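You operate a simulated robot arm through the tools that you are given. There is no shell and no other tool. Be economical: measure what you need, move in short steps, check, and stop when the job is done.

The job below is to be done with a simulated two-armed robot. You get a single attempt, and the scene is never put back.

## Task
Test the vacuum table's hold at .9 bar, then vent and switch off.
Fine: vacuum dial to .9, pump on, slider at HOLD till the needle is at about .9; the panel stays on the pods.

It is judged by the outcome, as a careful person would: the job done as asked, and still so three seconds after it is handed in. It fails if anything else is knocked over, pushed out of place, dropped, spilled or broken.

## Robot
Two 7-joint arms with two-finger grippers on one trunk, on a base that drives. Base frame: it is fixed to the floor where the robot stands at the start and does not move with it; the origin is under the middle of the robot, x ahead of it, y to its left, z up. Units: m, rad, N and s.
The left shoulder is at the start at [0.037, 0.175, 1.253], the right one opposite. With the tool pointing down near the work surface each hand reaches from about 0.1 to 0.84 m from the robot's upright axis, wherever it stands, measured 20 degrees to its own side. Places, roughly: fence [0.7, 0.3, 0.9]; vacuum dial [0.6, 0, 0.9]; vacuum gauge [0.8, 0.1, 1]; vacuum pump button [0.5, 0, 0.9]; valve slider [0.3, 0, 0.9]. Payload 2.94 kg a hand.
The TCP of each hand is the grasp point between the finger pads, 0.03 m short of the fingertips. In the tool frame z runs along the fingers and y along their closing line. The gripper opens to 0.138 m. The gripper's body begins 0.109 m behind the TCP.
Orientation is that of the tool frame in the base frame, as a unit quaternion [x, y, z, w]. With the fingers straight down and closing along the base's y, the tool's x points along the base's -x, its y along +y and its z along -z.

## Interface
- The arms move only by the tool servo_tool. It takes "left_rows", "right_rows" or both (then of equal length, played together; a hand with none holds still); each is one flat list of numbers, 6 for each row, row after row: the shift along the base's x, y, z in units of 20 mm (1.0 is 20 mm), then the turn, a rotation vector about the base's x, y, z in units of 8 degrees (1.0 is 8 degrees). In form: [tx, ty, tz, rx, ry, rz, tx, ty, tz, rx, ry, rz, ...]. A call has 1 to 20 rows; each row shifts and turns the commanded pose from where the row before left it. "left_jaw" and "right_jaw" are, for a hand that has rows, the opening, from 0 (shut) to 1 (fully open), set as the call begins (left out, the last holds). A call with a number of a shift or a turn outside -1 to 1 is refused whole. A row lasts 0.2 s, in which the tool goes at most 0.05 m and 0.15 rad; a call with a longer step from one row to the next is refused whole, and so is a gripper value outside its range. A pose out of reach is approached as far as the arm can. The call stops where the force on the tool passes 80 N (or 10 N more than at its start, if that is more) or the arm is blocked; 0.2 s more then pass. Each finger halts on what it meets, pressing with about 21 N; the grip force reading is that of the motor and also rises with nothing between the fingers. The clock runs only during rows and for 0.2 s after the last one: add rows that do not move to give the fingers time. The reply holds the time, the measured pose of the TCP, the force on the tool along the base axes, the opening and the grip force, in the units named above and with some noise, with the torque about the TCP (base axes, N m) and any sound that the robot's microphone picked up.
- Cameras (640 x 400 px; columns grow to the right, rows downward): "scene" is now at [0.087, 0.0309, 1.715]; the picture's right is [0.28, -0.96, -0.00], its down [-0.80, -0.23, -0.55] and it looks along [0.53, 0.15, -0.83] (base axes); focal length 285 px, centre (320, 200). "left" rides on the left gripper at [0.071, -0.019, -0.146] in its tool frame; the picture's right is [0.26, 0.96, 0.00], its down [-0.85, 0.23, -0.48] and it looks along [-0.46, 0.12, 0.88] (tool axes); focal length 280 px, centre (320, 200). "right" rides on the right gripper at [0.071, 0.019, -0.146] in its tool frame; the picture's right is [-0.26, 0.97, 0.00], its down [-0.85, -0.23, -0.48] and it looks along [-0.46, -0.12, 0.88] (tool axes); focal length 280 px, centre (320, 200). There is no depth. A picture from a camera that has moved, and an enlarged one, comes with that camera's place and axes in the base frame and with its lens. The place of the scene camera against the robot may be out by one fixed shift of up to 0.012 m in any direction.
- grab_frame(camera): a new picture of that camera. No time passes.
- raise_lower(by): slides the trunk up (or, below 0, down) by that many m; the arms and the scene camera ride with it, the base frame stays. It gives what a move gives, with no picture.
- steer(legs): drives the robot by 1 to 6 legs, each [ahead, turn to the left] in m and rad, along the robot's own axes; the way and the turn of a leg run together, so that a leg with both is an arc; at most 1.5 m and 3.142 rad a leg. The arms and the cameras ride along, it lands a little off, and it stops where it bumps. It gives what a move gives.
- aim_head(pan, tilt): turns the head with the scene camera to pan (to the left, within 2.094 rad either way) and tilt (down, from -0.506 to 1.204), counted from straight ahead of the robot. It gives what a move gives.
- inspect(camera, box): a new picture of the part [left, top, right, bottom] of that camera's present view, enlarged. No time passes.
- hand_in(): hands the job in; it is judged then, once.

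Work in short steps. Places have to be worked out from the pictures, the camera data and where the tool is seen: move nearer, look again, correct. Check each grasp and each placing, and mend what went wrong. You have 120 turns and 108 pictures in all, those below and enlarged ones among them. Open the grippers and draw the arms clear of the work before you hand the job in, unless the task says otherwise; then end with one line.

The tools are called after ">>>" by a JSON object that holds its "method" and its "body". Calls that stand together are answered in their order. servo_tool: Moves the arms, as the interface text tells. Its arguments: {"type":"object","properties":{"left_rows":{"type":"array","items":{"type":"number"}},"left_jaw":{"type":"number"},"right_rows":{"type":"array","items":{"type":"number"}},"right_jaw":{"type":"number"}},"required":[]} The other tools are called the same way: raise_lower (by) slides the trunk up or down; steer (legs) drives the base; aim_head (pan, tilt) turns the head that bears the scene camera; grab_frame (camera) takes a picture; inspect (camera, box) takes an enlarged picture of a part of a camera's view; hand_in () hands the job in.

At the start:

```text
time_s: 0.0
left_position: [0.5887, 0.2731, 1.2653]
left_orientation: [0.0, 1.0, 0.0, -0.001]
left_wrist_force: [-0.1, -0.3, 0.5]
left_torque: [0.03, 0.0, -0.02]
left_grip_width: 0.1378
left_finger_force: 0.0
right_position: [0.5687, -0.2376, 1.2658]
right_orientation: [0.001, 1.0, 0.001, 0.0]
right_wrist_force: [-0.5, -0.3, 0.8]
right_torque: [0.01, 0.01, -0.01]
right_grip_width: 0.1379
right_finger_force: 0.0
trunk travel left (down, up): [-0.425, 0.309]
robot x, y, heading: [-0.0002, 0.0004, 0.002]
head pan, tilt: [0.279, 0.984]
```

scene: 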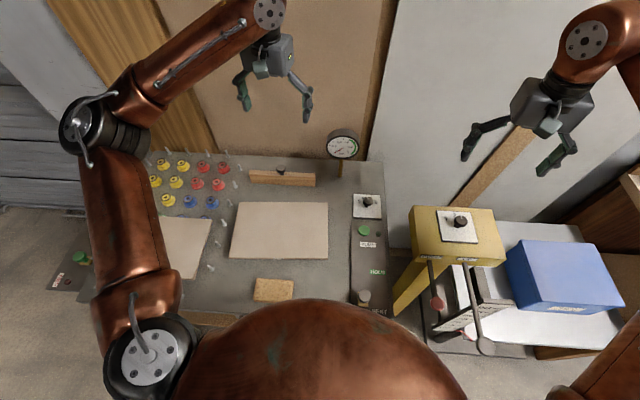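
right: 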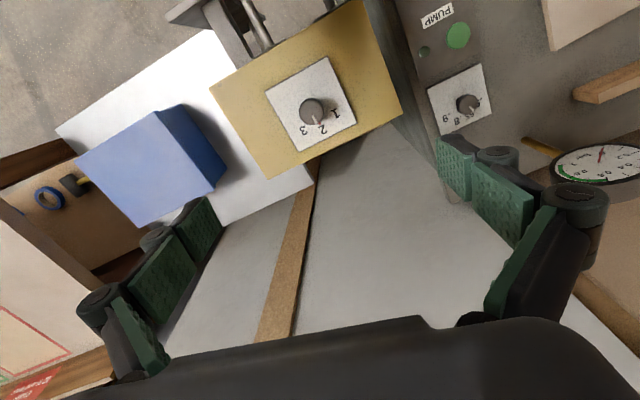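
left: 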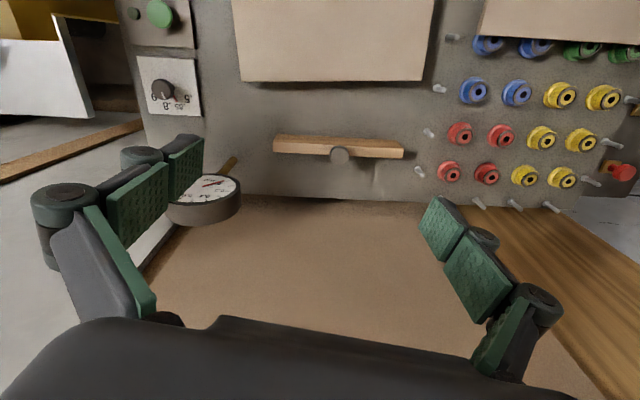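

I'll enlarge the control strip and the table in the scene view to read labels and positions.

>>> {"method": "inspect", "body": {"camera": "scene", "box": [320, 120, 420, 320]}}

>>> {"method": "inspect", "body": {"camera": "scene", "box": [40, 140, 360, 340]}}

>>> {"method": "inspect", "body": {"camera": "right", "box": [400, 0, 640, 150]}}

```text
2.00 times, centred on (370, 220) of scene
camera zoom: at [0.087, 0.0309, 1.715], right [0.28, -0.96, 0.0], down [-0.8, -0.23, -0.55], along [0.53, 0.15, -0.83], focal length 570 px, centre (220, 160)
```

zoom: 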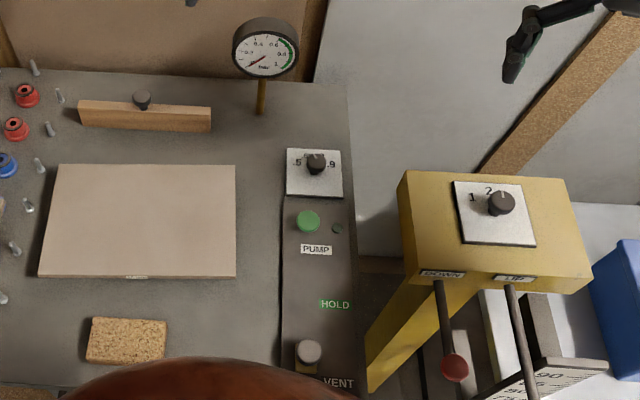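

```text
2.00 times, centred on (200, 240) of scene
camera zoom: at [0.087, 0.0309, 1.715], right [0.28, -0.96, 0.0], down [-0.8, -0.23, -0.55], along [0.53, 0.15, -0.83], focal length 570 px, centre (560, 120)
```

zoom: 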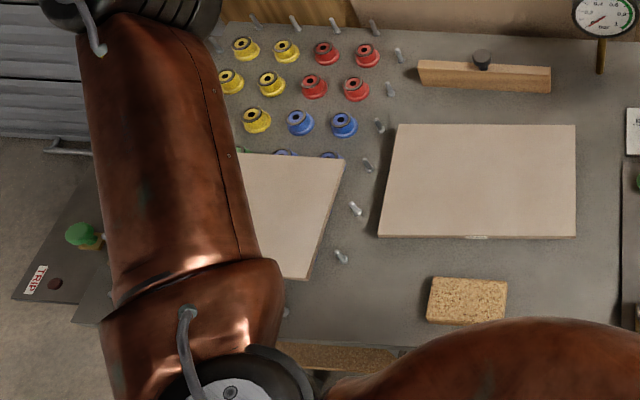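

```text
2.67 times, centred on (520, 75) of right
camera zoom: at [0.4982, -0.218, 1.411], right [0.26, 0.97, 0.0], down [0.85, -0.23, 0.48], along [0.46, -0.12, -0.88], focal length 748 px, centre (-213, 533)
```

zoom: 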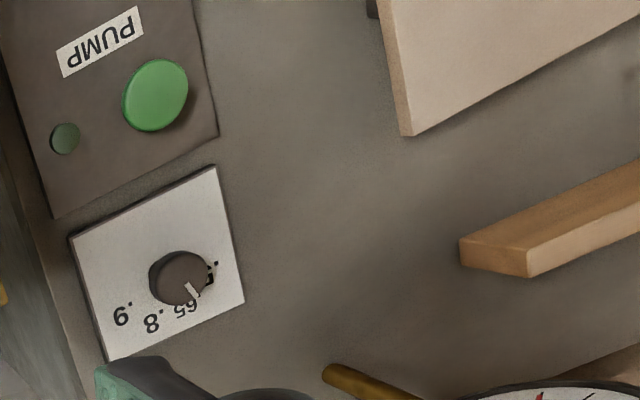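

The control strip runs along y≈0: dial near x≈0.63, pump button x≈0.53, slider x≈0.32 (at VENT). I move the right hand over the strip to look closely.

>>> {"method": "servo_tool", "body": {"right_rows": [-0.7, 1, 0, 0, 0, 0, -0.7, 1, 0, 0, 0, 0, -0.7, 1, 0, 0, 0, 0, -0.7, 1, 0, 0, 0, 0, -0.7, 1, 0, 0, 0, 0, -0.7, 1, 0, 0, 0, 0, -0.7, 1, 0, 0, 0, 0, -0.7, 1, 0, 0, 0, 0, -0.7, 1, 0, 0, 0, 0, -0.7, 1, 0, 0, 0, 0, -0.7, 1, 0, 0, 0, 0, -0.7, 0.5, 0, 0, 0, 0], "right_jaw": 0.5}}

>>> {"method": "grab_frame", "body": {"camera": "right"}}

>>> {"method": "grab_frame", "body": {"camera": "scene"}}

```text
time_s: 2.6
left_position: [0.5884, 0.2735, 1.2656]
left_orientation: [-0.001, 1.0, 0.0, 0.0]
left_wrist_force: [0.3, -0.1, -0.3]
left_torque: [0.0, 0.03, 0.0]
left_grip_width: 0.1377
left_finger_force: 0.0
right_position: [0.3977, -0.0056, 1.2661]
right_orientation: [0.0, 1.0, -0.001, -0.001]
right_wrist_force: [0.4, -0.3, 0.3]
right_torque: [0.0, -0.02, 0.0]
right_grip_width: 0.0691
right_finger_force: 0.1
trunk travel left (down, up): [-0.425, 0.309]
robot x, y, heading: [-0.0018, -0.0008, -0.001]
head pan, tilt: [0.279, 0.984]
```

```text
101 pictures are left
camera right: at [0.3279, 0.0137, 1.412], right [0.26, 0.96, 0.0], down [0.85, -0.23, 0.48], along [0.46, -0.12, -0.88], focal length 280 px, centre (320, 200)
```

right: 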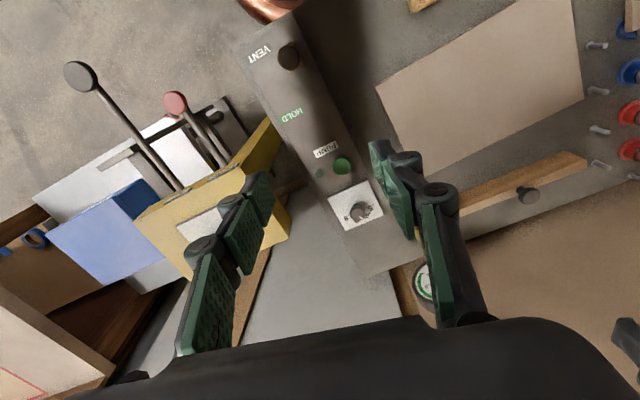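

```text
100 pictures are left
camera scene: at [0.0865, 0.0314, 1.7151], right [0.28, -0.96, 0.0], down [-0.8, -0.23, -0.55], along [0.53, 0.15, -0.83], focal length 285 px, centre (320, 200)
```

scene: 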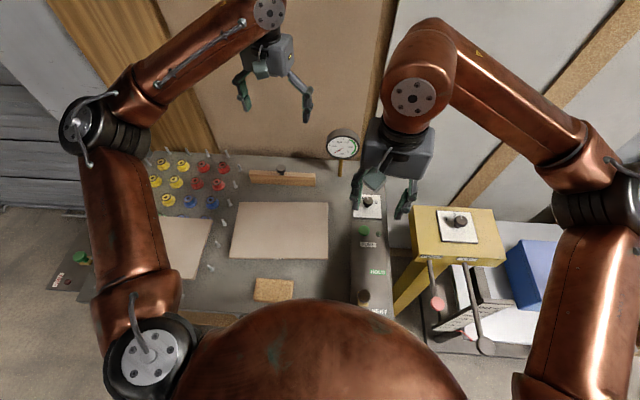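

Two views agree: dial ≈ (0.628, 0.018), button ≈ (0.528, 0.005), slider ≈ (0.327, −0.033); strip yawed about 0.17 rad. I move above the dial at z≈1.08, a little short, to look.

>>> {"method": "servo_tool", "body": {"right_rows": [1, 0.1, -0.3, 0, 0, 0, 1, 0.1, -0.3, 0, 0, 0, 1, 0.1, -0.5, 0, 0, 0, 1, 0.1, -0.8, 0, 0, 0, 1, 0.1, -1, 0, 0, 0, 1, 0.1, -1, 0, 0, 0, 1, 0.1, -1, 0, 0, 0, 1, 0.1, -1, 0, 0, 0, 1, 0.1, -1, 0, 0, 0, 1, 0.1, -1, 0, 0, 0]}}

>>> {"method": "grab_frame", "body": {"camera": "right"}}

```text
time_s: 4.8
left_position: [0.5889, 0.2729, 1.2652]
left_orientation: [0.001, 1.0, 0.0, -0.001]
left_wrist_force: [0.6, 0.1, 0.2]
left_torque: [-0.05, -0.01, -0.01]
left_grip_width: 0.1381
left_finger_force: 0.2
right_position: [0.6041, 0.0131, 1.1088]
right_orientation: [0.0, 1.0, 0.0, -0.001]
right_wrist_force: [0.5, 0.4, 0.3]
right_torque: [0.01, 0.04, -0.01]
right_grip_width: 0.0691
right_finger_force: 0.1
trunk travel left (down, up): [-0.425, 0.309]
robot x, y, heading: [0.0025, -0.0017, 0.001]
head pan, tilt: [0.279, 0.984]
```

```text
99 pictures are left
camera right: at [0.5333, 0.032, 1.2542], right [0.26, 0.96, 0.0], down [0.85, -0.23, 0.47], along [0.46, -0.12, -0.88], focal length 280 px, centre (320, 200)
```

right: 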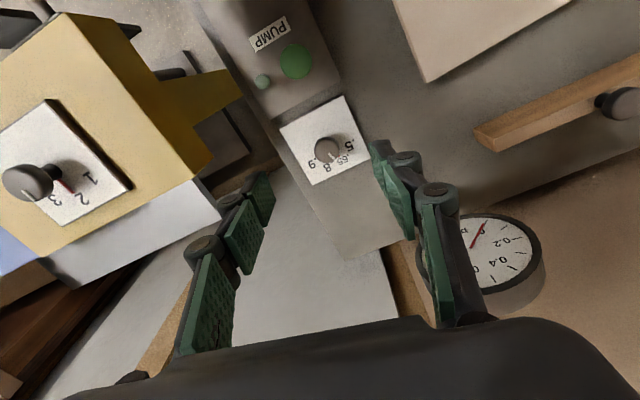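

>>> {"method": "inspect", "body": {"camera": "right", "box": [260, 80, 400, 200]}}

```text
3.33 times, centred on (330, 140) of right
camera zoom: at [0.5333, 0.032, 1.2542], right [0.26, 0.96, 0.0], down [0.85, -0.23, 0.47], along [0.46, -0.12, -0.88], focal length 935 px, centre (287, 400)
```

zoom: 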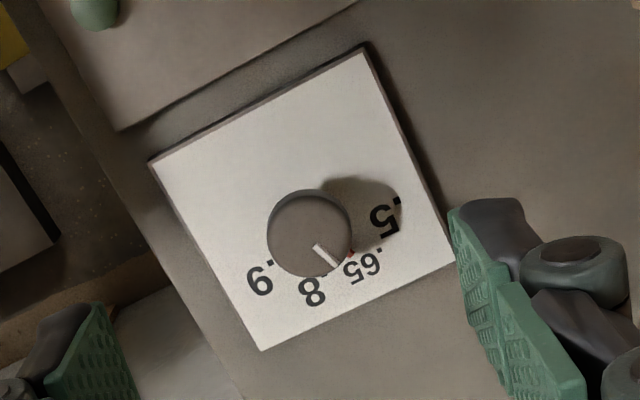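

Knob is ~32 mm, pointer at .65; .9 is about 90° clockwise from there. I pre-turn the hand +45° over the knob while lowering a bit, then look again.

>>> {"method": "servo_tool", "body": {"right_rows": [0.6, 0, -0.8, 0, 0, 0.9, 0.6, 0, -0.8, 0, 0, 0.9, 0.6, 0, -0.8, 0, 0, 0.9, 0, 0, -0.8, 0, 0, 0.9, 0, 0, -0.8, 0, 0, 0.9, 0, 0, -0.8, 0, 0, 0.9], "right_jaw": 0.45}}

>>> {"method": "grab_frame", "body": {"camera": "right"}}

>>> {"method": "grab_frame", "body": {"camera": "scene"}}

```text
time_s: 6.2
left_position: [0.5895, 0.2737, 1.2669]
left_orientation: [0.0, 1.0, 0.0, -0.001]
left_wrist_force: [-0.2, 0.3, 0.4]
left_torque: [0.0, -0.01, 0.02]
left_grip_width: 0.1381
left_finger_force: 0.1
right_position: [0.637, 0.0132, 1.0186]
right_orientation: [-0.34, 0.941, 0.0, 0.0]
right_wrist_force: [0.2, -0.8, -0.5]
right_torque: [0.02, -0.01, -0.01]
right_grip_width: 0.0621
right_finger_force: 0.1
right hand out of reach, approached as far as the arm can: row 6
trunk travel left (down, up): [-0.425, 0.309]
robot x, y, heading: [-0.0005, 0.0014, -0.004]
head pan, tilt: [0.279, 0.984]
```

```text
97 pictures are left
camera right: at [0.5708, -0.0166, 1.1646], right [-0.42, 0.91, 0.0], down [0.8, 0.37, 0.47], along [0.43, 0.2, -0.88], focal length 280 px, centre (320, 200)
```

right: 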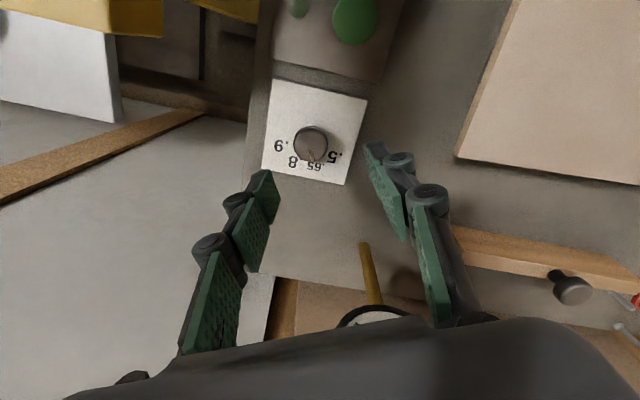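

```text
96 pictures are left
camera scene: at [0.0872, 0.0312, 1.715], right [0.28, -0.96, 0.0], down [-0.8, -0.23, -0.55], along [0.53, 0.15, -0.83], focal length 285 px, centre (320, 200)
```

scene: 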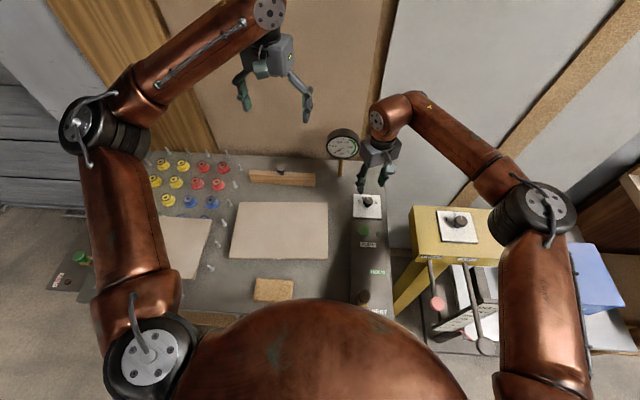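

Yaw +40° seems the limit here. Knob estimated at (0.641, 0.010). I back off half a unit of turn and lower to z≈0.965, then check centring.

>>> {"method": "servo_tool", "body": {"right_rows": [0.1, -0.1, -0.6, 0, 0, -0.8, 0.1, -0.1, -0.6, 0, 0, 0, 0, 0, -0.7, 0, 0, 0, 0, 0, -0.7, 0, 0, 0]}}

>>> {"method": "grab_frame", "body": {"camera": "right"}}

```text
time_s: 7.2
left_position: [0.5886, 0.2738, 1.2655]
left_orientation: [0.0, 1.0, 0.001, -0.001]
left_wrist_force: [0.5, 0.1, 0.2]
left_torque: [0.01, -0.02, 0.03]
left_grip_width: 0.1377
left_finger_force: 0.1
right_position: [0.6411, 0.0084, 0.9675]
right_orientation: [-0.286, 0.958, 0.0, 0.0]
right_wrist_force: [-0.3, -0.3, 0.0]
right_torque: [0.02, -0.02, -0.04]
right_grip_width: 0.062
right_finger_force: 0.0
trunk travel left (down, up): [-0.425, 0.309]
robot x, y, heading: [-0.0006, -0.0014, -0.001]
head pan, tilt: [0.279, 0.984]
```

```text
95 pictures are left
camera right: at [0.5725, -0.0141, 1.1136], right [-0.31, 0.95, 0.0], down [0.84, 0.27, 0.48], along [0.45, 0.15, -0.88], focal length 280 px, centre (320, 200)
```

right: 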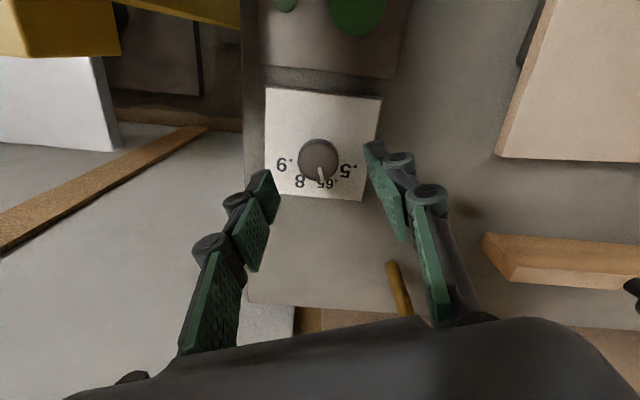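

The knob lies practically on the tool axis. I lower 30 mm more and check again.

>>> {"method": "servo_tool", "body": {"right_rows": [0, 0, -0.5, 0, 0, 0, 0, 0, -0.5, 0, 0, 0]}}

>>> {"method": "inspect", "body": {"camera": "right", "box": [220, 90, 420, 215]}}

```text
time_s: 7.8
left_position: [0.5888, 0.2745, 1.2655]
left_orientation: [0.0, 1.0, -0.001, -0.001]
left_wrist_force: [0.0, -0.2, -0.3]
left_torque: [0.02, 0.01, -0.01]
left_grip_width: 0.1381
left_finger_force: 0.1
right_position: [0.6414, 0.0071, 0.9467]
right_orientation: [-0.286, 0.958, 0.0, -0.001]
right_wrist_force: [0.4, -0.3, -0.2]
right_torque: [0.0, -0.02, -0.02]
right_grip_width: 0.0617
right_finger_force: 0.0
trunk travel left (down, up): [-0.425, 0.309]
robot x, y, heading: [-0.0015, -0.001, -0.0]
head pan, tilt: [0.279, 0.984]
```

```text
3.20 times, centred on (320, 152) of right
camera zoom: at [0.5716, -0.0141, 1.0927], right [-0.31, 0.95, 0.0], down [0.84, 0.27, 0.47], along [0.45, 0.15, -0.88], focal length 897 px, centre (320, 352)
```

zoom: 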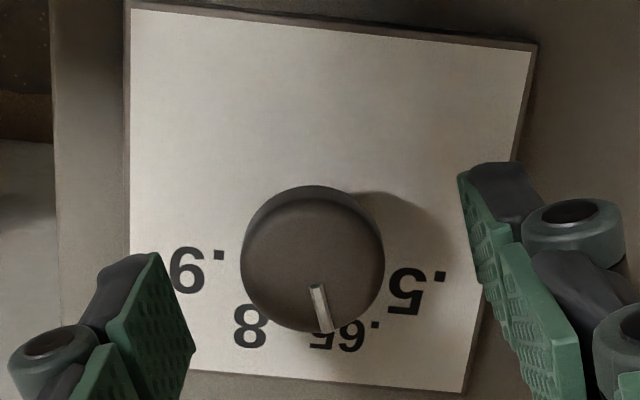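

Geometry is consistent: knob top at z≈0.918, on the tool axis, Ø≈30 mm. I lower 18 mm and close.

>>> {"method": "servo_tool", "body": {"right_rows": [0, 0, -0.45, 0, 0, 0, 0, 0, -0.45, 0, 0, 0]}}

>>> {"method": "servo_tool", "body": {"right_rows": [0, 0, 0, 0, 0, 0, 0, 0, 0, 0, 0, 0, 0, 0, 0, 0, 0, 0, 0, 0, 0, 0, 0, 0], "right_jaw": 0.1}}

>>> {"method": "grab_frame", "body": {"camera": "right"}}

```text
time_s: 8.4
left_position: [0.5883, 0.2735, 1.2657]
left_orientation: [0.0, 1.0, 0.0, -0.001]
left_wrist_force: [0.1, 0.1, -0.4]
left_torque: [0.01, 0.0, -0.02]
left_grip_width: 0.1379
left_finger_force: 0.1
right_position: [0.6392, 0.0066, 0.9309]
right_orientation: [-0.286, 0.958, 0.0, 0.0]
right_wrist_force: [0.0, 0.5, 1.1]
right_torque: [0.06, 0.02, 0.03]
right_grip_width: 0.062
right_finger_force: 0.0
trunk travel left (down, up): [-0.425, 0.309]
robot x, y, heading: [-0.0032, -0.0029, -0.004]
head pan, tilt: [0.279, 0.984]
```

```text
time_s: 9.4
left_position: [0.5888, 0.2722, 1.2657]
left_orientation: [0.001, 1.0, 0.0, 0.0]
left_wrist_force: [-0.1, 0.1, 0.0]
left_torque: [0.0, 0.04, -0.03]
left_grip_width: 0.1384
left_finger_force: 0.1
right_position: [0.6411, 0.0077, 0.9316]
right_orientation: [-0.285, 0.958, 0.0, -0.001]
right_wrist_force: [1.6, -3.5, 8.1]
right_torque: [-0.1, -0.15, -0.03]
right_grip_width: 0.0152
right_finger_force: 1.0
trunk travel left (down, up): [-0.425, 0.309]
robot x, y, heading: [-0.0009, -0.0, 0.001]
head pan, tilt: [0.279, 0.984]
```

```text
93 pictures are left
camera right: at [0.5711, -0.0151, 1.0767], right [-0.31, 0.95, 0.0], down [0.84, 0.27, 0.48], along [0.45, 0.15, -0.88], focal length 280 px, centre (320, 200)
```

right: 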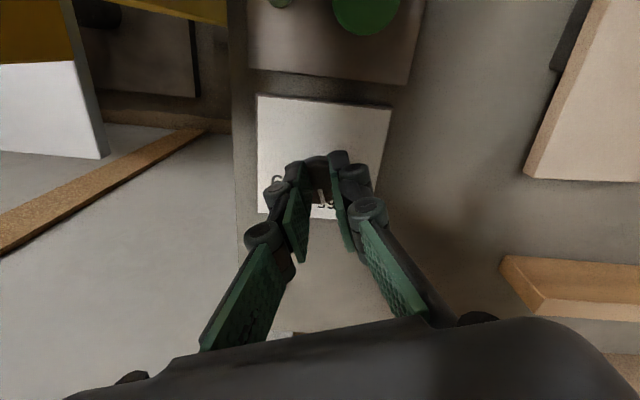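

Grip width 15 mm with 8 N upward — fingers may be sitting on top. Zooming in.

>>> {"method": "inspect", "body": {"camera": "right", "box": [250, 90, 410, 240]}}

```text
2.67 times, centred on (330, 165) of right
camera zoom: at [0.5711, -0.0151, 1.0767], right [-0.31, 0.95, 0.0], down [0.84, 0.27, 0.48], along [0.45, 0.15, -0.88], focal length 748 px, centre (293, 293)
```

zoom: 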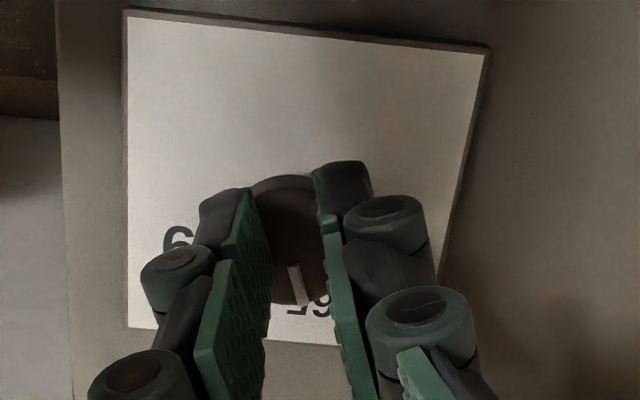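

The knob looks wider than the gap, so the pads are likely on its top. I open, and look again before going lower.

>>> {"method": "servo_tool", "body": {"right_rows": [0, 0, 0, 0, 0, 0, 0, 0, 0, 0, 0, 0, 0, 0, 0, 0, 0, 0, 0, 0, 0, 0, 0, 0], "right_jaw": 0.4}}

>>> {"method": "inspect", "body": {"camera": "right", "box": [220, 90, 420, 240]}}

>>> {"method": "inspect", "body": {"camera": "left", "box": [60, 0, 300, 150]}}

>>> {"method": "inspect", "body": {"camera": "scene", "box": [330, 140, 420, 220]}}

```text
time_s: 10.4
left_position: [0.589, 0.2741, 1.2645]
left_orientation: [0.0, 1.0, 0.0, -0.001]
left_wrist_force: [-0.1, -0.2, -0.1]
left_torque: [0.02, 0.0, -0.04]
left_grip_width: 0.1379
left_finger_force: 0.0
right_position: [0.641, 0.007, 0.9299]
right_orientation: [-0.286, 0.958, -0.001, -0.001]
right_wrist_force: [-0.1, 0.1, 0.2]
right_torque: [0.04, 0.0, 0.04]
right_grip_width: 0.0554
right_finger_force: 0.0
trunk travel left (down, up): [-0.425, 0.309]
robot x, y, heading: [-0.0008, 0.0015, 0.004]
head pan, tilt: [0.279, 0.984]
```

```text
2.67 times, centred on (320, 165) of right
camera zoom: at [0.5714, -0.0146, 1.0755], right [-0.31, 0.95, 0.0], down [0.84, 0.27, 0.47], along [0.45, 0.15, -0.88], focal length 748 px, centre (320, 293)
```

zoom: 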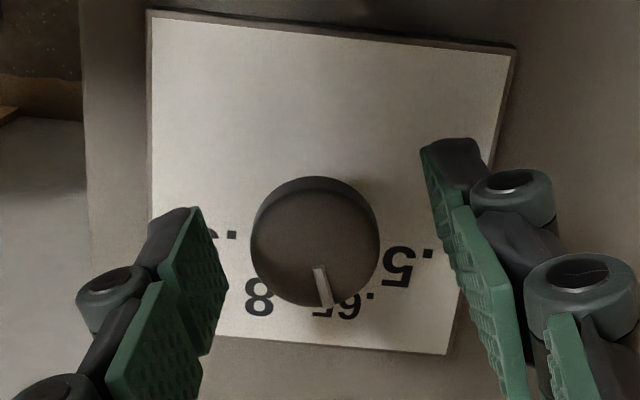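

```text
2.67 times, centred on (180, 75) of left
camera zoom: at [0.5169, 0.2547, 1.4118], right [-0.26, 0.96, 0.0], down [0.85, 0.23, 0.47], along [0.46, 0.12, -0.88], focal length 748 px, centre (693, 533)
```

zoom: 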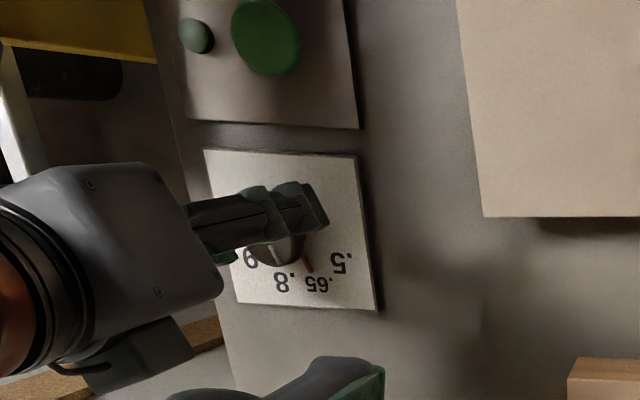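

```text
5.00 times, centred on (375, 180) of scene
camera zoom: at [0.0873, 0.0313, 1.715], right [0.28, -0.96, 0.0], down [-0.8, -0.23, -0.55], along [0.53, 0.15, -0.83], focal length 1426 px, centre (45, 300)
```

zoom: 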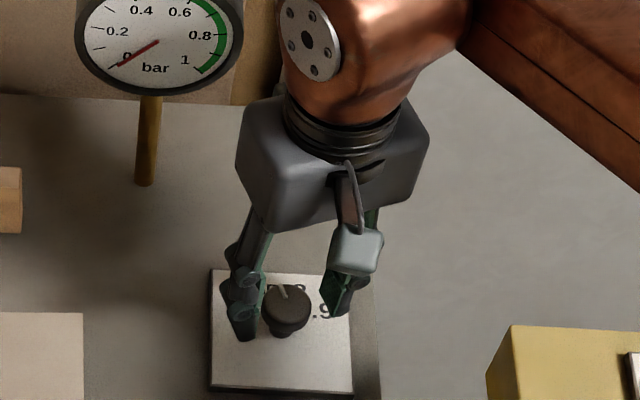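

Scene zoom suggests the tips straddle the cap below its top, contradicting the 15 mm reading. I close again, slower, and look from the scene and left cameras.

>>> {"method": "servo_tool", "body": {"right_rows": [0, 0, 0, 0, 0, 0, 0, 0, 0, 0, 0, 0, 0, 0, 0, 0, 0, 0], "right_jaw": 0.15}}

>>> {"method": "inspect", "body": {"camera": "scene", "box": [350, 170, 400, 220]}}

>>> {"method": "inspect", "body": {"camera": "left", "box": [120, 60, 220, 130]}}

```text
time_s: 11.2
left_position: [0.5878, 0.2732, 1.2666]
left_orientation: [0.0, 1.0, 0.0, 0.0]
left_wrist_force: [-1.0, -0.5, -0.6]
left_torque: [0.0, 0.01, 0.03]
left_grip_width: 0.1378
left_finger_force: 0.1
right_position: [0.6414, 0.0073, 0.9315]
right_orientation: [-0.285, 0.958, 0.0, 0.001]
right_wrist_force: [3.6, -4.1, 11.3]
right_torque: [-0.19, -0.24, -0.01]
right_grip_width: 0.023
right_finger_force: 2.2
trunk travel left (down, up): [-0.425, 0.309]
robot x, y, heading: [-0.0001, -0.0005, -0.002]
head pan, tilt: [0.279, 0.984]
```

```text
8.00 times, centred on (375, 195) of scene
camera zoom: at [0.0864, 0.0307, 1.7152], right [0.28, -0.96, 0.0], down [-0.8, -0.23, -0.55], along [0.53, 0.15, -0.83], focal length 2282 px, centre (-120, 240)
```

zoom: 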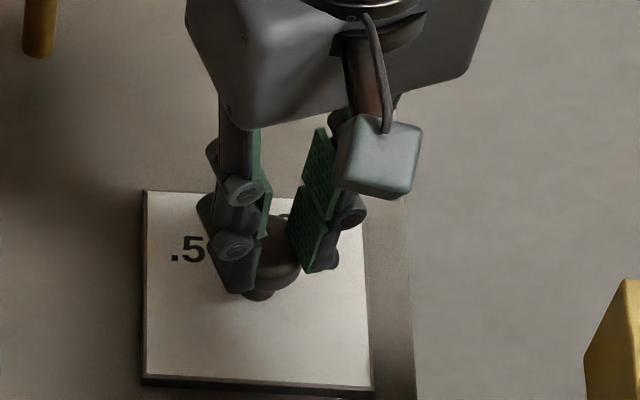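

```text
5.71 times, centred on (170, 95) of left
camera zoom: at [0.5162, 0.2541, 1.4124], right [-0.26, 0.96, 0.0], down [0.85, 0.23, 0.48], along [0.46, 0.12, -0.88], focal length 1602 px, centre (1177, 800)
```

zoom: 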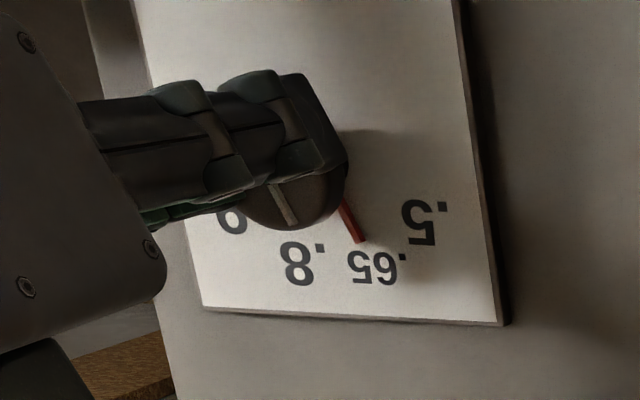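

The fingers are resting on the cap's rear edge: the cap top is really at z≈0.90, so the knob is ~9 mm further along (+0.0085, +0.003). Open, rise, shift, and look.

>>> {"method": "servo_tool", "body": {"right_rows": [0, 0, 0, 0, 0, 0, 0, 0, 0, 0, 0, 0, 0, 0, 0, 0, 0, 0, 0.43, 0.15, 0.1, 0, 0, 0, 0, 0, 0, 0, 0, 0], "right_jaw": 0.4}}

>>> {"method": "inspect", "body": {"camera": "right", "box": [220, 90, 420, 240]}}

>>> {"method": "inspect", "body": {"camera": "left", "box": [120, 60, 220, 130]}}

```text
time_s: 12.4
left_position: [0.5894, 0.2731, 1.2655]
left_orientation: [0.0, 1.0, 0.0, 0.0]
left_wrist_force: [0.2, -0.8, 0.9]
left_torque: [0.01, 0.0, -0.02]
left_grip_width: 0.1379
left_finger_force: 0.1
right_position: [0.6472, 0.0103, 0.9326]
right_orientation: [-0.285, 0.958, 0.0, 0.0]
right_wrist_force: [-0.8, -0.7, 0.2]
right_torque: [0.02, -0.01, 0.0]
right_grip_width: 0.0553
right_finger_force: 0.2
trunk travel left (down, up): [-0.425, 0.309]
robot x, y, heading: [-0.0027, -0.0001, 0.003]
head pan, tilt: [0.279, 0.984]
```

```text
2.67 times, centred on (320, 165) of right
camera zoom: at [0.5791, -0.0118, 1.078], right [-0.31, 0.95, 0.0], down [0.84, 0.27, 0.47], along [0.45, 0.15, -0.88], focal length 748 px, centre (320, 293)
```

zoom: 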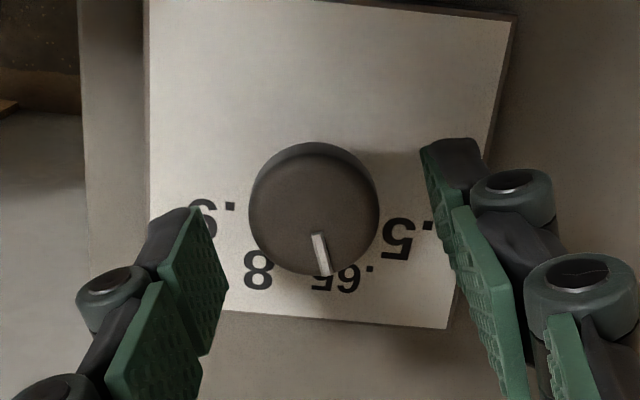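

```text
5.71 times, centred on (170, 95) of left
camera zoom: at [0.5164, 0.2544, 1.4121], right [-0.26, 0.96, 0.0], down [0.85, 0.23, 0.48], along [0.46, 0.12, -0.88], focal length 1602 px, centre (1177, 800)
```

zoom: 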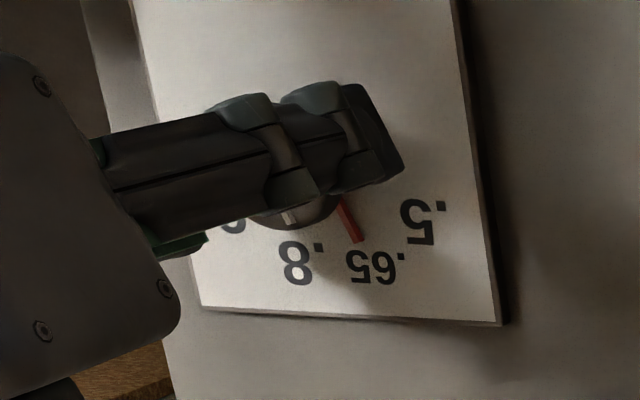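

Knob now on the fingertip centre. Lower 16 mm and close.

>>> {"method": "servo_tool", "body": {"right_rows": [0, 0, -0.4, 0, 0, 0, 0, 0, -0.45, 0, 0, 0, 0, 0, 0, 0, 0, 0]}}

>>> {"method": "servo_tool", "body": {"right_rows": [0, 0, 0, 0, 0, 0, 0, 0, 0, 0, 0, 0, 0, 0, 0, 0, 0, 0, 0, 0, 0, 0, 0, 0], "right_jaw": 0.1}}

>>> {"method": "inspect", "body": {"camera": "right", "box": [220, 90, 420, 240]}}

```text
time_s: 13.2
left_position: [0.5883, 0.2744, 1.2656]
left_orientation: [0.0, 1.0, 0.0, -0.001]
left_wrist_force: [-0.2, 0.5, 0.1]
left_torque: [-0.02, 0.01, 0.0]
left_grip_width: 0.138
left_finger_force: 0.0
right_position: [0.6481, 0.0096, 0.9147]
right_orientation: [-0.286, 0.958, 0.0, 0.0]
right_wrist_force: [0.8, -0.7, -0.2]
right_torque: [0.01, 0.01, 0.04]
right_grip_width: 0.0551
right_finger_force: 0.0
trunk travel left (down, up): [-0.425, 0.309]
robot x, y, heading: [-0.006, -0.0015, 0.003]
head pan, tilt: [0.279, 0.984]
```

```text
time_s: 14.2
left_position: [0.5895, 0.274, 1.2647]
left_orientation: [0.0, 1.0, 0.0, 0.0]
left_wrist_force: [0.7, 0.9, 0.6]
left_torque: [0.03, 0.02, 0.02]
left_grip_width: 0.1379
left_finger_force: 0.2
right_position: [0.6487, 0.0082, 0.9136]
right_orientation: [-0.286, 0.958, 0.0, 0.0]
right_wrist_force: [1.4, -1.6, -1.7]
right_torque: [-0.05, -0.08, 0.03]
right_grip_width: 0.0326
right_finger_force: 44.8
trunk travel left (down, up): [-0.425, 0.309]
robot x, y, heading: [0.0011, -0.0021, 0.002]
head pan, tilt: [0.279, 0.984]
```

```text
2.67 times, centred on (320, 165) of right
camera zoom: at [0.5806, -0.0128, 1.0595], right [-0.31, 0.95, 0.0], down [0.84, 0.27, 0.47], along [0.45, 0.15, -0.88], focal length 748 px, centre (320, 293)
```

zoom: 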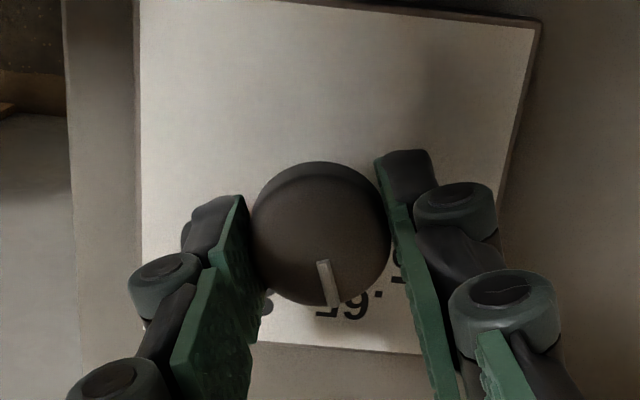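

Solid grip on the knob (32.6 mm, 45 N). I turn it clockwise 80° and look.

>>> {"method": "servo_tool", "body": {"right_rows": [0, 0, 0, 0, 0, -1, 0, 0, 0, 0, 0, -1, 0, 0, 0, 0, 0, -1, 0, 0, 0, 0, 0, -1, 0, 0, 0, 0, 0, -1, 0, 0, 0, 0, 0, 0]}}

>>> {"method": "inspect", "body": {"camera": "right", "box": [220, 90, 420, 240]}}

```text
time_s: 15.6
left_position: [0.5892, 0.2721, 1.2651]
left_orientation: [0.0, 1.0, 0.0, -0.001]
left_wrist_force: [1.0, 0.0, -0.4]
left_torque: [0.0, 0.01, -0.02]
left_grip_width: 0.1382
left_finger_force: 0.0
right_position: [0.6489, 0.0096, 0.9147]
right_orientation: [0.062, 0.998, -0.002, -0.001]
right_wrist_force: [1.7, -11.9, -6.5]
right_torque: [-0.39, -0.06, 0.01]
right_grip_width: 0.0327
right_finger_force: 44.2
trunk travel left (down, up): [-0.425, 0.309]
robot x, y, heading: [-0.0019, -0.0028, 0.001]
head pan, tilt: [0.279, 0.984]
```

```text
2.67 times, centred on (320, 165) of right
camera zoom: at [0.5826, 0.0375, 1.0595], right [0.38, 0.93, 0.0], down [0.82, -0.33, 0.47], along [0.44, -0.18, -0.88], focal length 748 px, centre (320, 293)
```

zoom: 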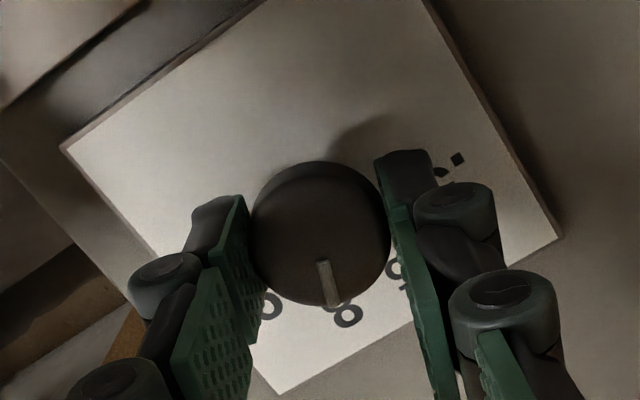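

The knob follows; pointer is near .8 after 40°. I turn another 40°.

>>> {"method": "servo_tool", "body": {"right_rows": [0, 0, 0, 0, 0, -1, 0, 0, 0, 0, 0, -1, 0, 0, 0, 0, 0, -1, 0, 0, 0, 0, 0, -1, 0, 0, 0, 0, 0, -1, 0, 0, 0, 0, 0, 0]}}

>>> {"method": "inspect", "body": {"camera": "right", "box": [220, 90, 420, 240]}}

>>> {"method": "inspect", "body": {"camera": "left", "box": [120, 60, 220, 130]}}

```text
time_s: 17.0
left_position: [0.5879, 0.271, 1.2661]
left_orientation: [0.0, 1.0, 0.001, -0.001]
left_wrist_force: [-0.2, 0.1, 0.5]
left_torque: [-0.03, 0.0, 0.01]
left_grip_width: 0.138
left_finger_force: 0.1
right_position: [0.6488, 0.0088, 0.9131]
right_orientation: [0.399, 0.917, 0.0, 0.0]
right_wrist_force: [4.3, -23.0, 1.4]
right_torque: [-0.4, 0.1, 0.31]
right_grip_width: 0.0326
right_finger_force: 45.0
trunk travel left (down, up): [-0.425, 0.309]
robot x, y, heading: [-0.0006, -0.006, -0.001]
head pan, tilt: [0.279, 0.984]
```

```text
2.67 times, centred on (320, 165) of right
camera zoom: at [0.6157, 0.0744, 1.0594], right [0.88, 0.47, 0.0], down [0.41, -0.78, 0.48], along [0.22, -0.42, -0.88], focal length 748 px, centre (320, 293)
```

zoom: 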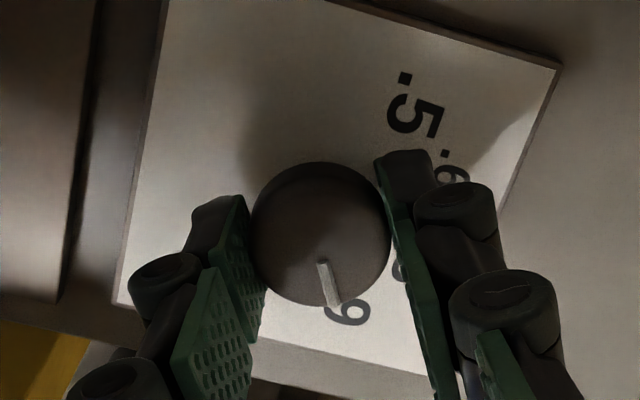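

```text
5.71 times, centred on (170, 95) of left
camera zoom: at [0.5171, 0.2514, 1.4124], right [-0.26, 0.96, 0.0], down [0.85, 0.23, 0.48], along [0.46, 0.13, -0.88], focal length 1602 px, centre (1177, 800)
```

zoom: 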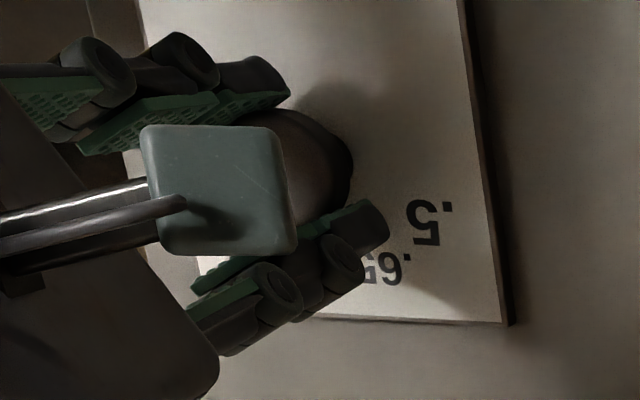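

Pointer appears at .9 after 80°. I release and lift to see where pointer and the red tick ended up.

>>> {"method": "servo_tool", "body": {"right_rows": [0, 0, 0, 0, 0, 0, 0, 0, 0, 0, 0, 0, 0, 0, 0, 0, 0, 0, 0, 0, 1, 0, 0, 0, 0, 0, 1, 0, 0, 0, 0, 0, 1, 0, 0, 0, 0, 0, 1, 0, 0, 0], "right_jaw": 0.4}}

>>> {"method": "inspect", "body": {"camera": "right", "box": [220, 70, 420, 200]}}

>>> {"method": "inspect", "body": {"camera": "left", "box": [120, 50, 220, 130]}}

```text
time_s: 18.6
left_position: [0.5876, 0.2734, 1.2662]
left_orientation: [-0.001, 1.0, 0.0, 0.0]
left_wrist_force: [0.6, -0.2, -0.5]
left_torque: [-0.02, -0.02, 0.01]
left_grip_width: 0.1379
left_finger_force: 0.1
right_position: [0.6473, 0.0133, 0.9967]
right_orientation: [0.397, 0.918, 0.0, 0.0]
right_wrist_force: [0.0, -0.3, -0.1]
right_torque: [0.0, -0.03, -0.02]
right_grip_width: 0.0552
right_finger_force: 0.0
trunk travel left (down, up): [-0.425, 0.309]
robot x, y, heading: [0.0025, 0.0008, 0.0]
head pan, tilt: [0.279, 0.984]
```

```text
3.08 times, centred on (320, 135) of right
camera zoom: at [0.6133, 0.0769, 1.1414], right [0.88, 0.47, 0.0], down [0.41, -0.78, 0.48], along [0.22, -0.42, -0.88], focal length 863 px, centre (320, 400)
```

zoom: 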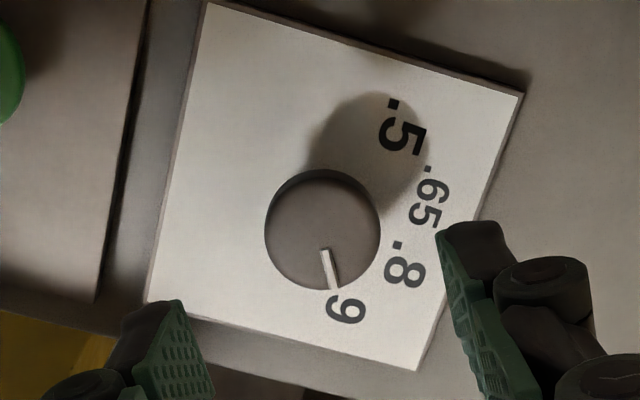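

```text
5.00 times, centred on (170, 90) of left
camera zoom: at [0.5161, 0.2542, 1.4122], right [-0.26, 0.96, 0.0], down [0.85, 0.23, 0.48], along [0.46, 0.12, -0.88], focal length 1402 px, centre (1070, 750)
```

zoom: 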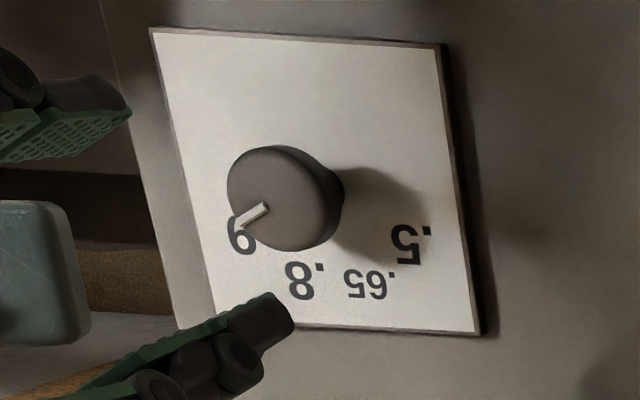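

Knob pointer now lines up with .9 in both views. Next: close fingers, turn the hand back to yaw 0 and move over the pump button, then look.

>>> {"method": "servo_tool", "body": {"right_rows": [-0.78, -0.05, 0.1, 0, 0, 0.84, -0.78, -0.05, 0, 0, 0, 0.84, -0.78, -0.05, 0, 0, 0, 0.84, -0.78, -0.05, 0, 0, 0, 0.84, -0.78, -0.05, 0, 0, 0, 0.84, -0.78, -0.05, 0, 0, 0, 0.84, -0.78, -0.05, 0, 0, 0, 0.84, 0, 0, 0, 0, 0, 0], "right_jaw": 0}}

>>> {"method": "grab_frame", "body": {"camera": "right"}}

>>> {"method": "inspect", "body": {"camera": "left", "box": [60, 0, 260, 130]}}

```text
time_s: 20.4
left_position: [0.5902, 0.2732, 1.2659]
left_orientation: [-0.001, 1.0, 0.0, -0.001]
left_wrist_force: [-0.2, -0.7, 0.2]
left_torque: [0.0, -0.01, 0.05]
left_grip_width: 0.1381
left_finger_force: 0.0
right_position: [0.5397, 0.0032, 0.9936]
right_orientation: [-0.003, 1.0, 0.0, 0.0]
right_wrist_force: [-0.6, 0.8, -0.4]
right_torque: [-0.01, -0.02, -0.02]
right_grip_width: 0.0
right_finger_force: 20.7
trunk travel left (down, up): [-0.425, 0.309]
robot x, y, heading: [-0.0021, 0.0001, -0.005]
head pan, tilt: [0.279, 0.984]
```

```text
78 pictures are left
camera right: at [0.4703, 0.0238, 1.1399], right [0.26, 0.97, 0.0], down [0.85, -0.23, 0.48], along [0.46, -0.12, -0.88], focal length 280 px, centre (320, 200)
```

right: 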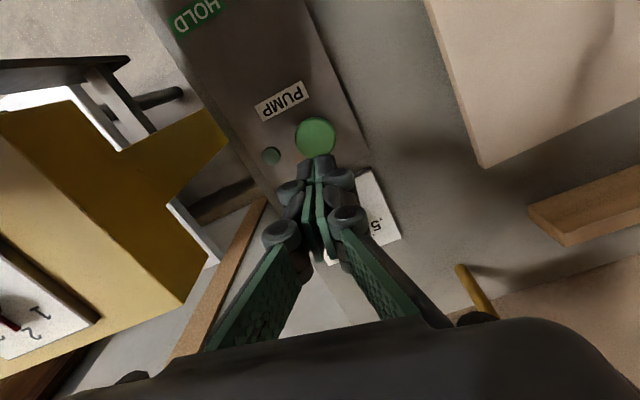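

```text
3.08 times, centred on (160, 65) of left
camera zoom: at [0.5168, 0.2546, 1.4118], right [-0.26, 0.96, 0.0], down [0.85, 0.23, 0.47], along [0.46, 0.12, -0.88], focal length 863 px, centre (812, 615)
```

zoom: 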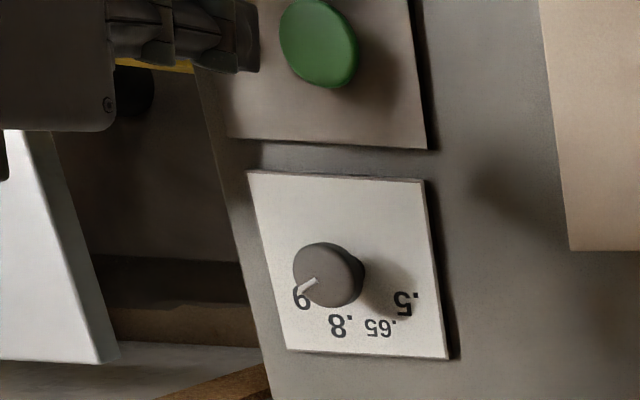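

Button at ≈(0.537, 0.003), directly below the closed tips. I descend 55 mm then creep in small steps to press.

>>> {"method": "servo_tool", "body": {"right_rows": [-0.1, 0, -0.9, 0, 0, 0, 0, 0, -0.9, 0, 0, 0, 0, 0, -0.9, 0, 0, 0]}}

>>> {"method": "inspect", "body": {"camera": "right", "box": [220, 90, 420, 240]}}

>>> {"method": "inspect", "body": {"camera": "scene", "box": [325, 120, 405, 250]}}

```text
time_s: 21.2
left_position: [0.5895, 0.2736, 1.2651]
left_orientation: [0.0, 1.0, 0.0, -0.001]
left_wrist_force: [-0.2, 0.0, -1.0]
left_torque: [0.01, 0.01, -0.01]
left_grip_width: 0.1381
left_finger_force: 0.1
right_position: [0.5355, 0.0052, 0.9426]
right_orientation: [-0.002, 1.0, 0.0, -0.001]
right_wrist_force: [0.2, 0.1, -0.4]
right_torque: [0.01, 0.0, -0.03]
right_grip_width: 0.0001
right_finger_force: 21.1
trunk travel left (down, up): [-0.425, 0.309]
robot x, y, heading: [0.0012, 0.0044, -0.001]
head pan, tilt: [0.279, 0.984]
```

```text
2.67 times, centred on (320, 165) of right
camera zoom: at [0.4658, 0.0251, 1.0873], right [0.26, 0.97, 0.0], down [0.85, -0.23, 0.47], along [0.46, -0.12, -0.88], focal length 748 px, centre (320, 293)
```

zoom: 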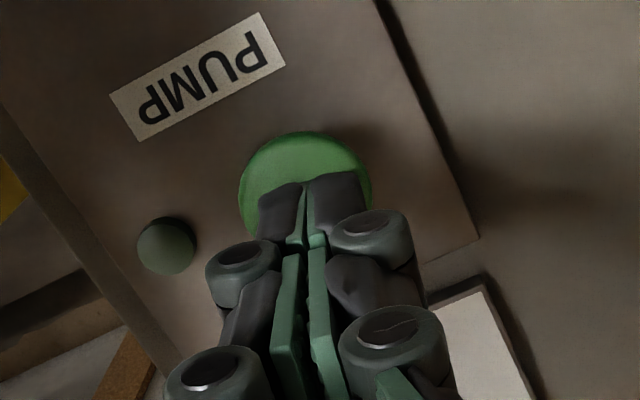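

```text
3.08 times, centred on (365, 185) of scene
camera zoom: at [0.0874, 0.0308, 1.715], right [0.28, -0.96, 0.0], down [-0.8, -0.23, -0.55], along [0.53, 0.15, -0.83], focal length 878 px, centre (182, 246)
```

zoom: 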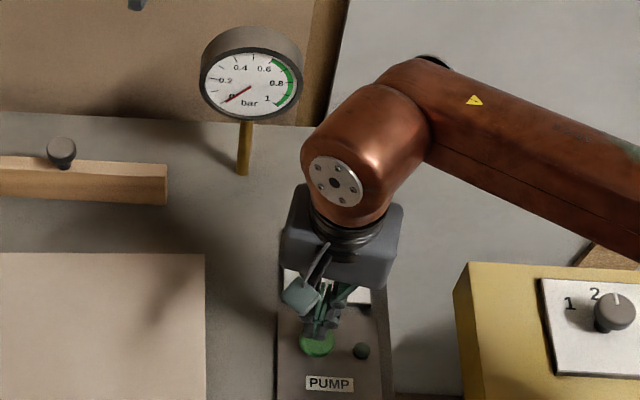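

Tips over the button; gauge is readable from the scene camera. Creep down to press.

>>> {"method": "servo_tool", "body": {"right_rows": [0, 0, -0.4, 0, 0, 0, 0, 0, -0.4, 0, 0, 0, 0, 0, -0.25, 0, 0, 0]}}

>>> {"method": "inspect", "body": {"camera": "right", "box": [220, 90, 420, 240]}}

```text
time_s: 22.0
left_position: [0.5885, 0.2732, 1.2657]
left_orientation: [0.0, 1.0, 0.001, -0.001]
left_wrist_force: [0.2, -0.1, 0.4]
left_torque: [0.01, -0.01, 0.01]
left_grip_width: 0.1381
left_finger_force: 0.1
right_position: [0.5381, 0.006, 0.9202]
right_orientation: [-0.002, 1.0, 0.0, 0.0]
right_wrist_force: [0.6, 0.2, -0.7]
right_torque: [-0.01, 0.0, -0.01]
right_grip_width: 0.0001
right_finger_force: 20.7
trunk travel left (down, up): [-0.425, 0.309]
robot x, y, heading: [-0.0021, -0.0018, -0.001]
head pan, tilt: [0.279, 0.984]
```

```text
2.67 times, centred on (320, 165) of right
camera zoom: at [0.4665, 0.0252, 1.0664], right [0.26, 0.97, 0.0], down [0.85, -0.23, 0.48], along [0.46, -0.12, -0.88], focal length 748 px, centre (320, 293)
```

zoom: 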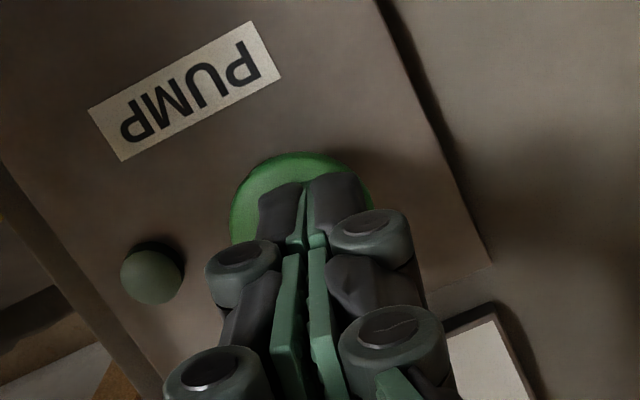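

No contact yet (tips at 0.890). Keep creeping in 3 mm rows.

>>> {"method": "servo_tool", "body": {"right_rows": [0, 0, -0.15, 0, 0, 0, 0, 0, -0.15, 0, 0, 0, 0, 0, -0.15, 0, 0, 0]}}

>>> {"method": "inspect", "body": {"camera": "right", "box": [220, 90, 420, 240]}}

```text
time_s: 22.8
left_position: [0.587, 0.2736, 1.2662]
left_orientation: [0.0, 1.0, 0.0, 0.001]
left_wrist_force: [0.1, 1.3, -0.2]
left_torque: [-0.01, 0.01, 0.0]
left_grip_width: 0.1381
left_finger_force: 0.1
right_position: [0.5373, 0.0059, 0.9129]
right_orientation: [-0.002, 1.0, 0.0, 0.0]
right_wrist_force: [-1.5, -0.1, 13.5]
right_torque: [-0.08, 0.03, -0.01]
right_grip_width: 0.0061
right_finger_force: 28.1
trunk travel left (down, up): [-0.425, 0.309]
robot x, y, heading: [-0.0004, -0.0004, 0.001]
head pan, tilt: [0.279, 0.984]
heard: click
```

```text
2.67 times, centred on (320, 165) of right
camera zoom: at [0.4663, 0.0249, 1.0588], right [0.26, 0.97, 0.0], down [0.85, -0.23, 0.48], along [0.46, -0.12, -0.88], focal length 748 px, centre (320, 293)
```

zoom: 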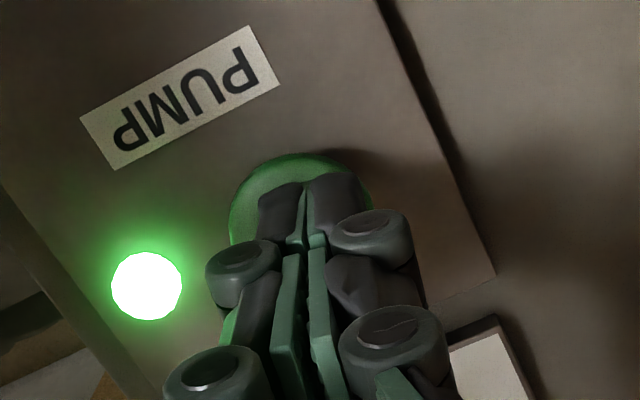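

Click heard and lamp lit: pump on. I lift off and go to above the slider, opening the jaw, yawing to the strip's ~10°.

>>> {"method": "servo_tool", "body": {"right_rows": [0, 0, 1, 0, 0, 0, 0, 0, 1, 0, 0, 0, 0, 0, 1, 0, 0, 0, 0, 0, 1, 0, 0, 0, -1, -0.18, 0.5, 0, 0, 0.2, -1, -0.18, 0, 0, 0, 0.2, -1, -0.18, 0, 0, 0, 0.2, -1, -0.18, 0, 0, 0, 0.2, -1, -0.18, 0, 0, 0, 0.2, -1, -0.18, 0, 0, 0, 0.2, -1, -0.18, 0, 0, 0, 0, -1, -0.18, 0, 0, 0, 0, -1, -0.18, 0, 0, 0, 0, -1, -0.18, 0, 0, 0, 0, -0.3, -0.18, 0, 0, 0, 0], "right_jaw": 0.4}}

>>> {"method": "grab_frame", "body": {"camera": "right"}}

>>> {"method": "grab_frame", "body": {"camera": "scene"}}

```text
time_s: 26.0
left_position: [0.5888, 0.2731, 1.2657]
left_orientation: [0.0, 1.0, 0.0, -0.001]
left_wrist_force: [-0.2, 0.3, 0.5]
left_torque: [0.01, -0.02, -0.01]
left_grip_width: 0.1381
left_finger_force: 0.2
right_position: [0.3318, -0.0342, 1.0029]
right_orientation: [-0.085, 0.996, 0.001, 0.0]
right_wrist_force: [0.3, 0.5, 1.3]
right_torque: [0.02, 0.0, 0.01]
right_grip_width: 0.0554
right_finger_force: 0.0
trunk travel left (down, up): [-0.425, 0.309]
robot x, y, heading: [0.0002, 0.004, 0.004]
head pan, tilt: [0.279, 0.984]
```

```text
72 pictures are left
camera right: at [0.2599, -0.0268, 1.1487], right [0.09, 1.0, 0.0], down [0.88, -0.08, 0.48], along [0.47, -0.04, -0.88], focal length 280 px, centre (320, 200)
```

right: 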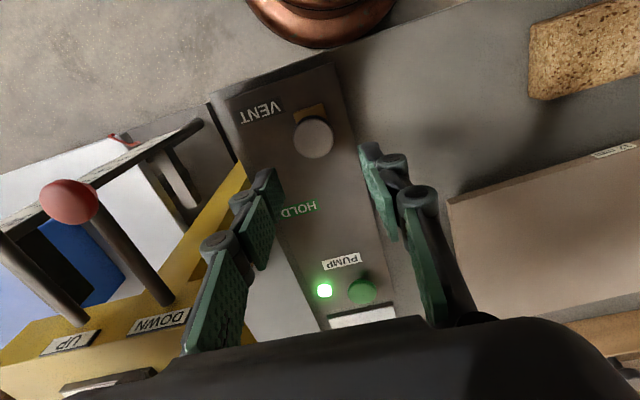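

```text
71 pictures are left
camera scene: at [0.0871, 0.0306, 1.715], right [0.28, -0.96, 0.0], down [-0.8, -0.23, -0.55], along [0.53, 0.15, -0.83], focal length 285 px, centre (320, 200)
```

scene: 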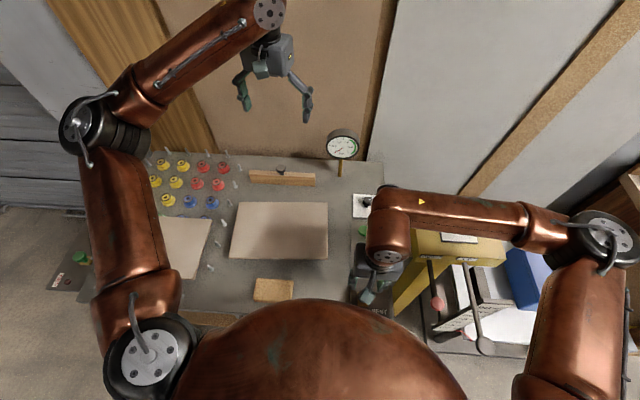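

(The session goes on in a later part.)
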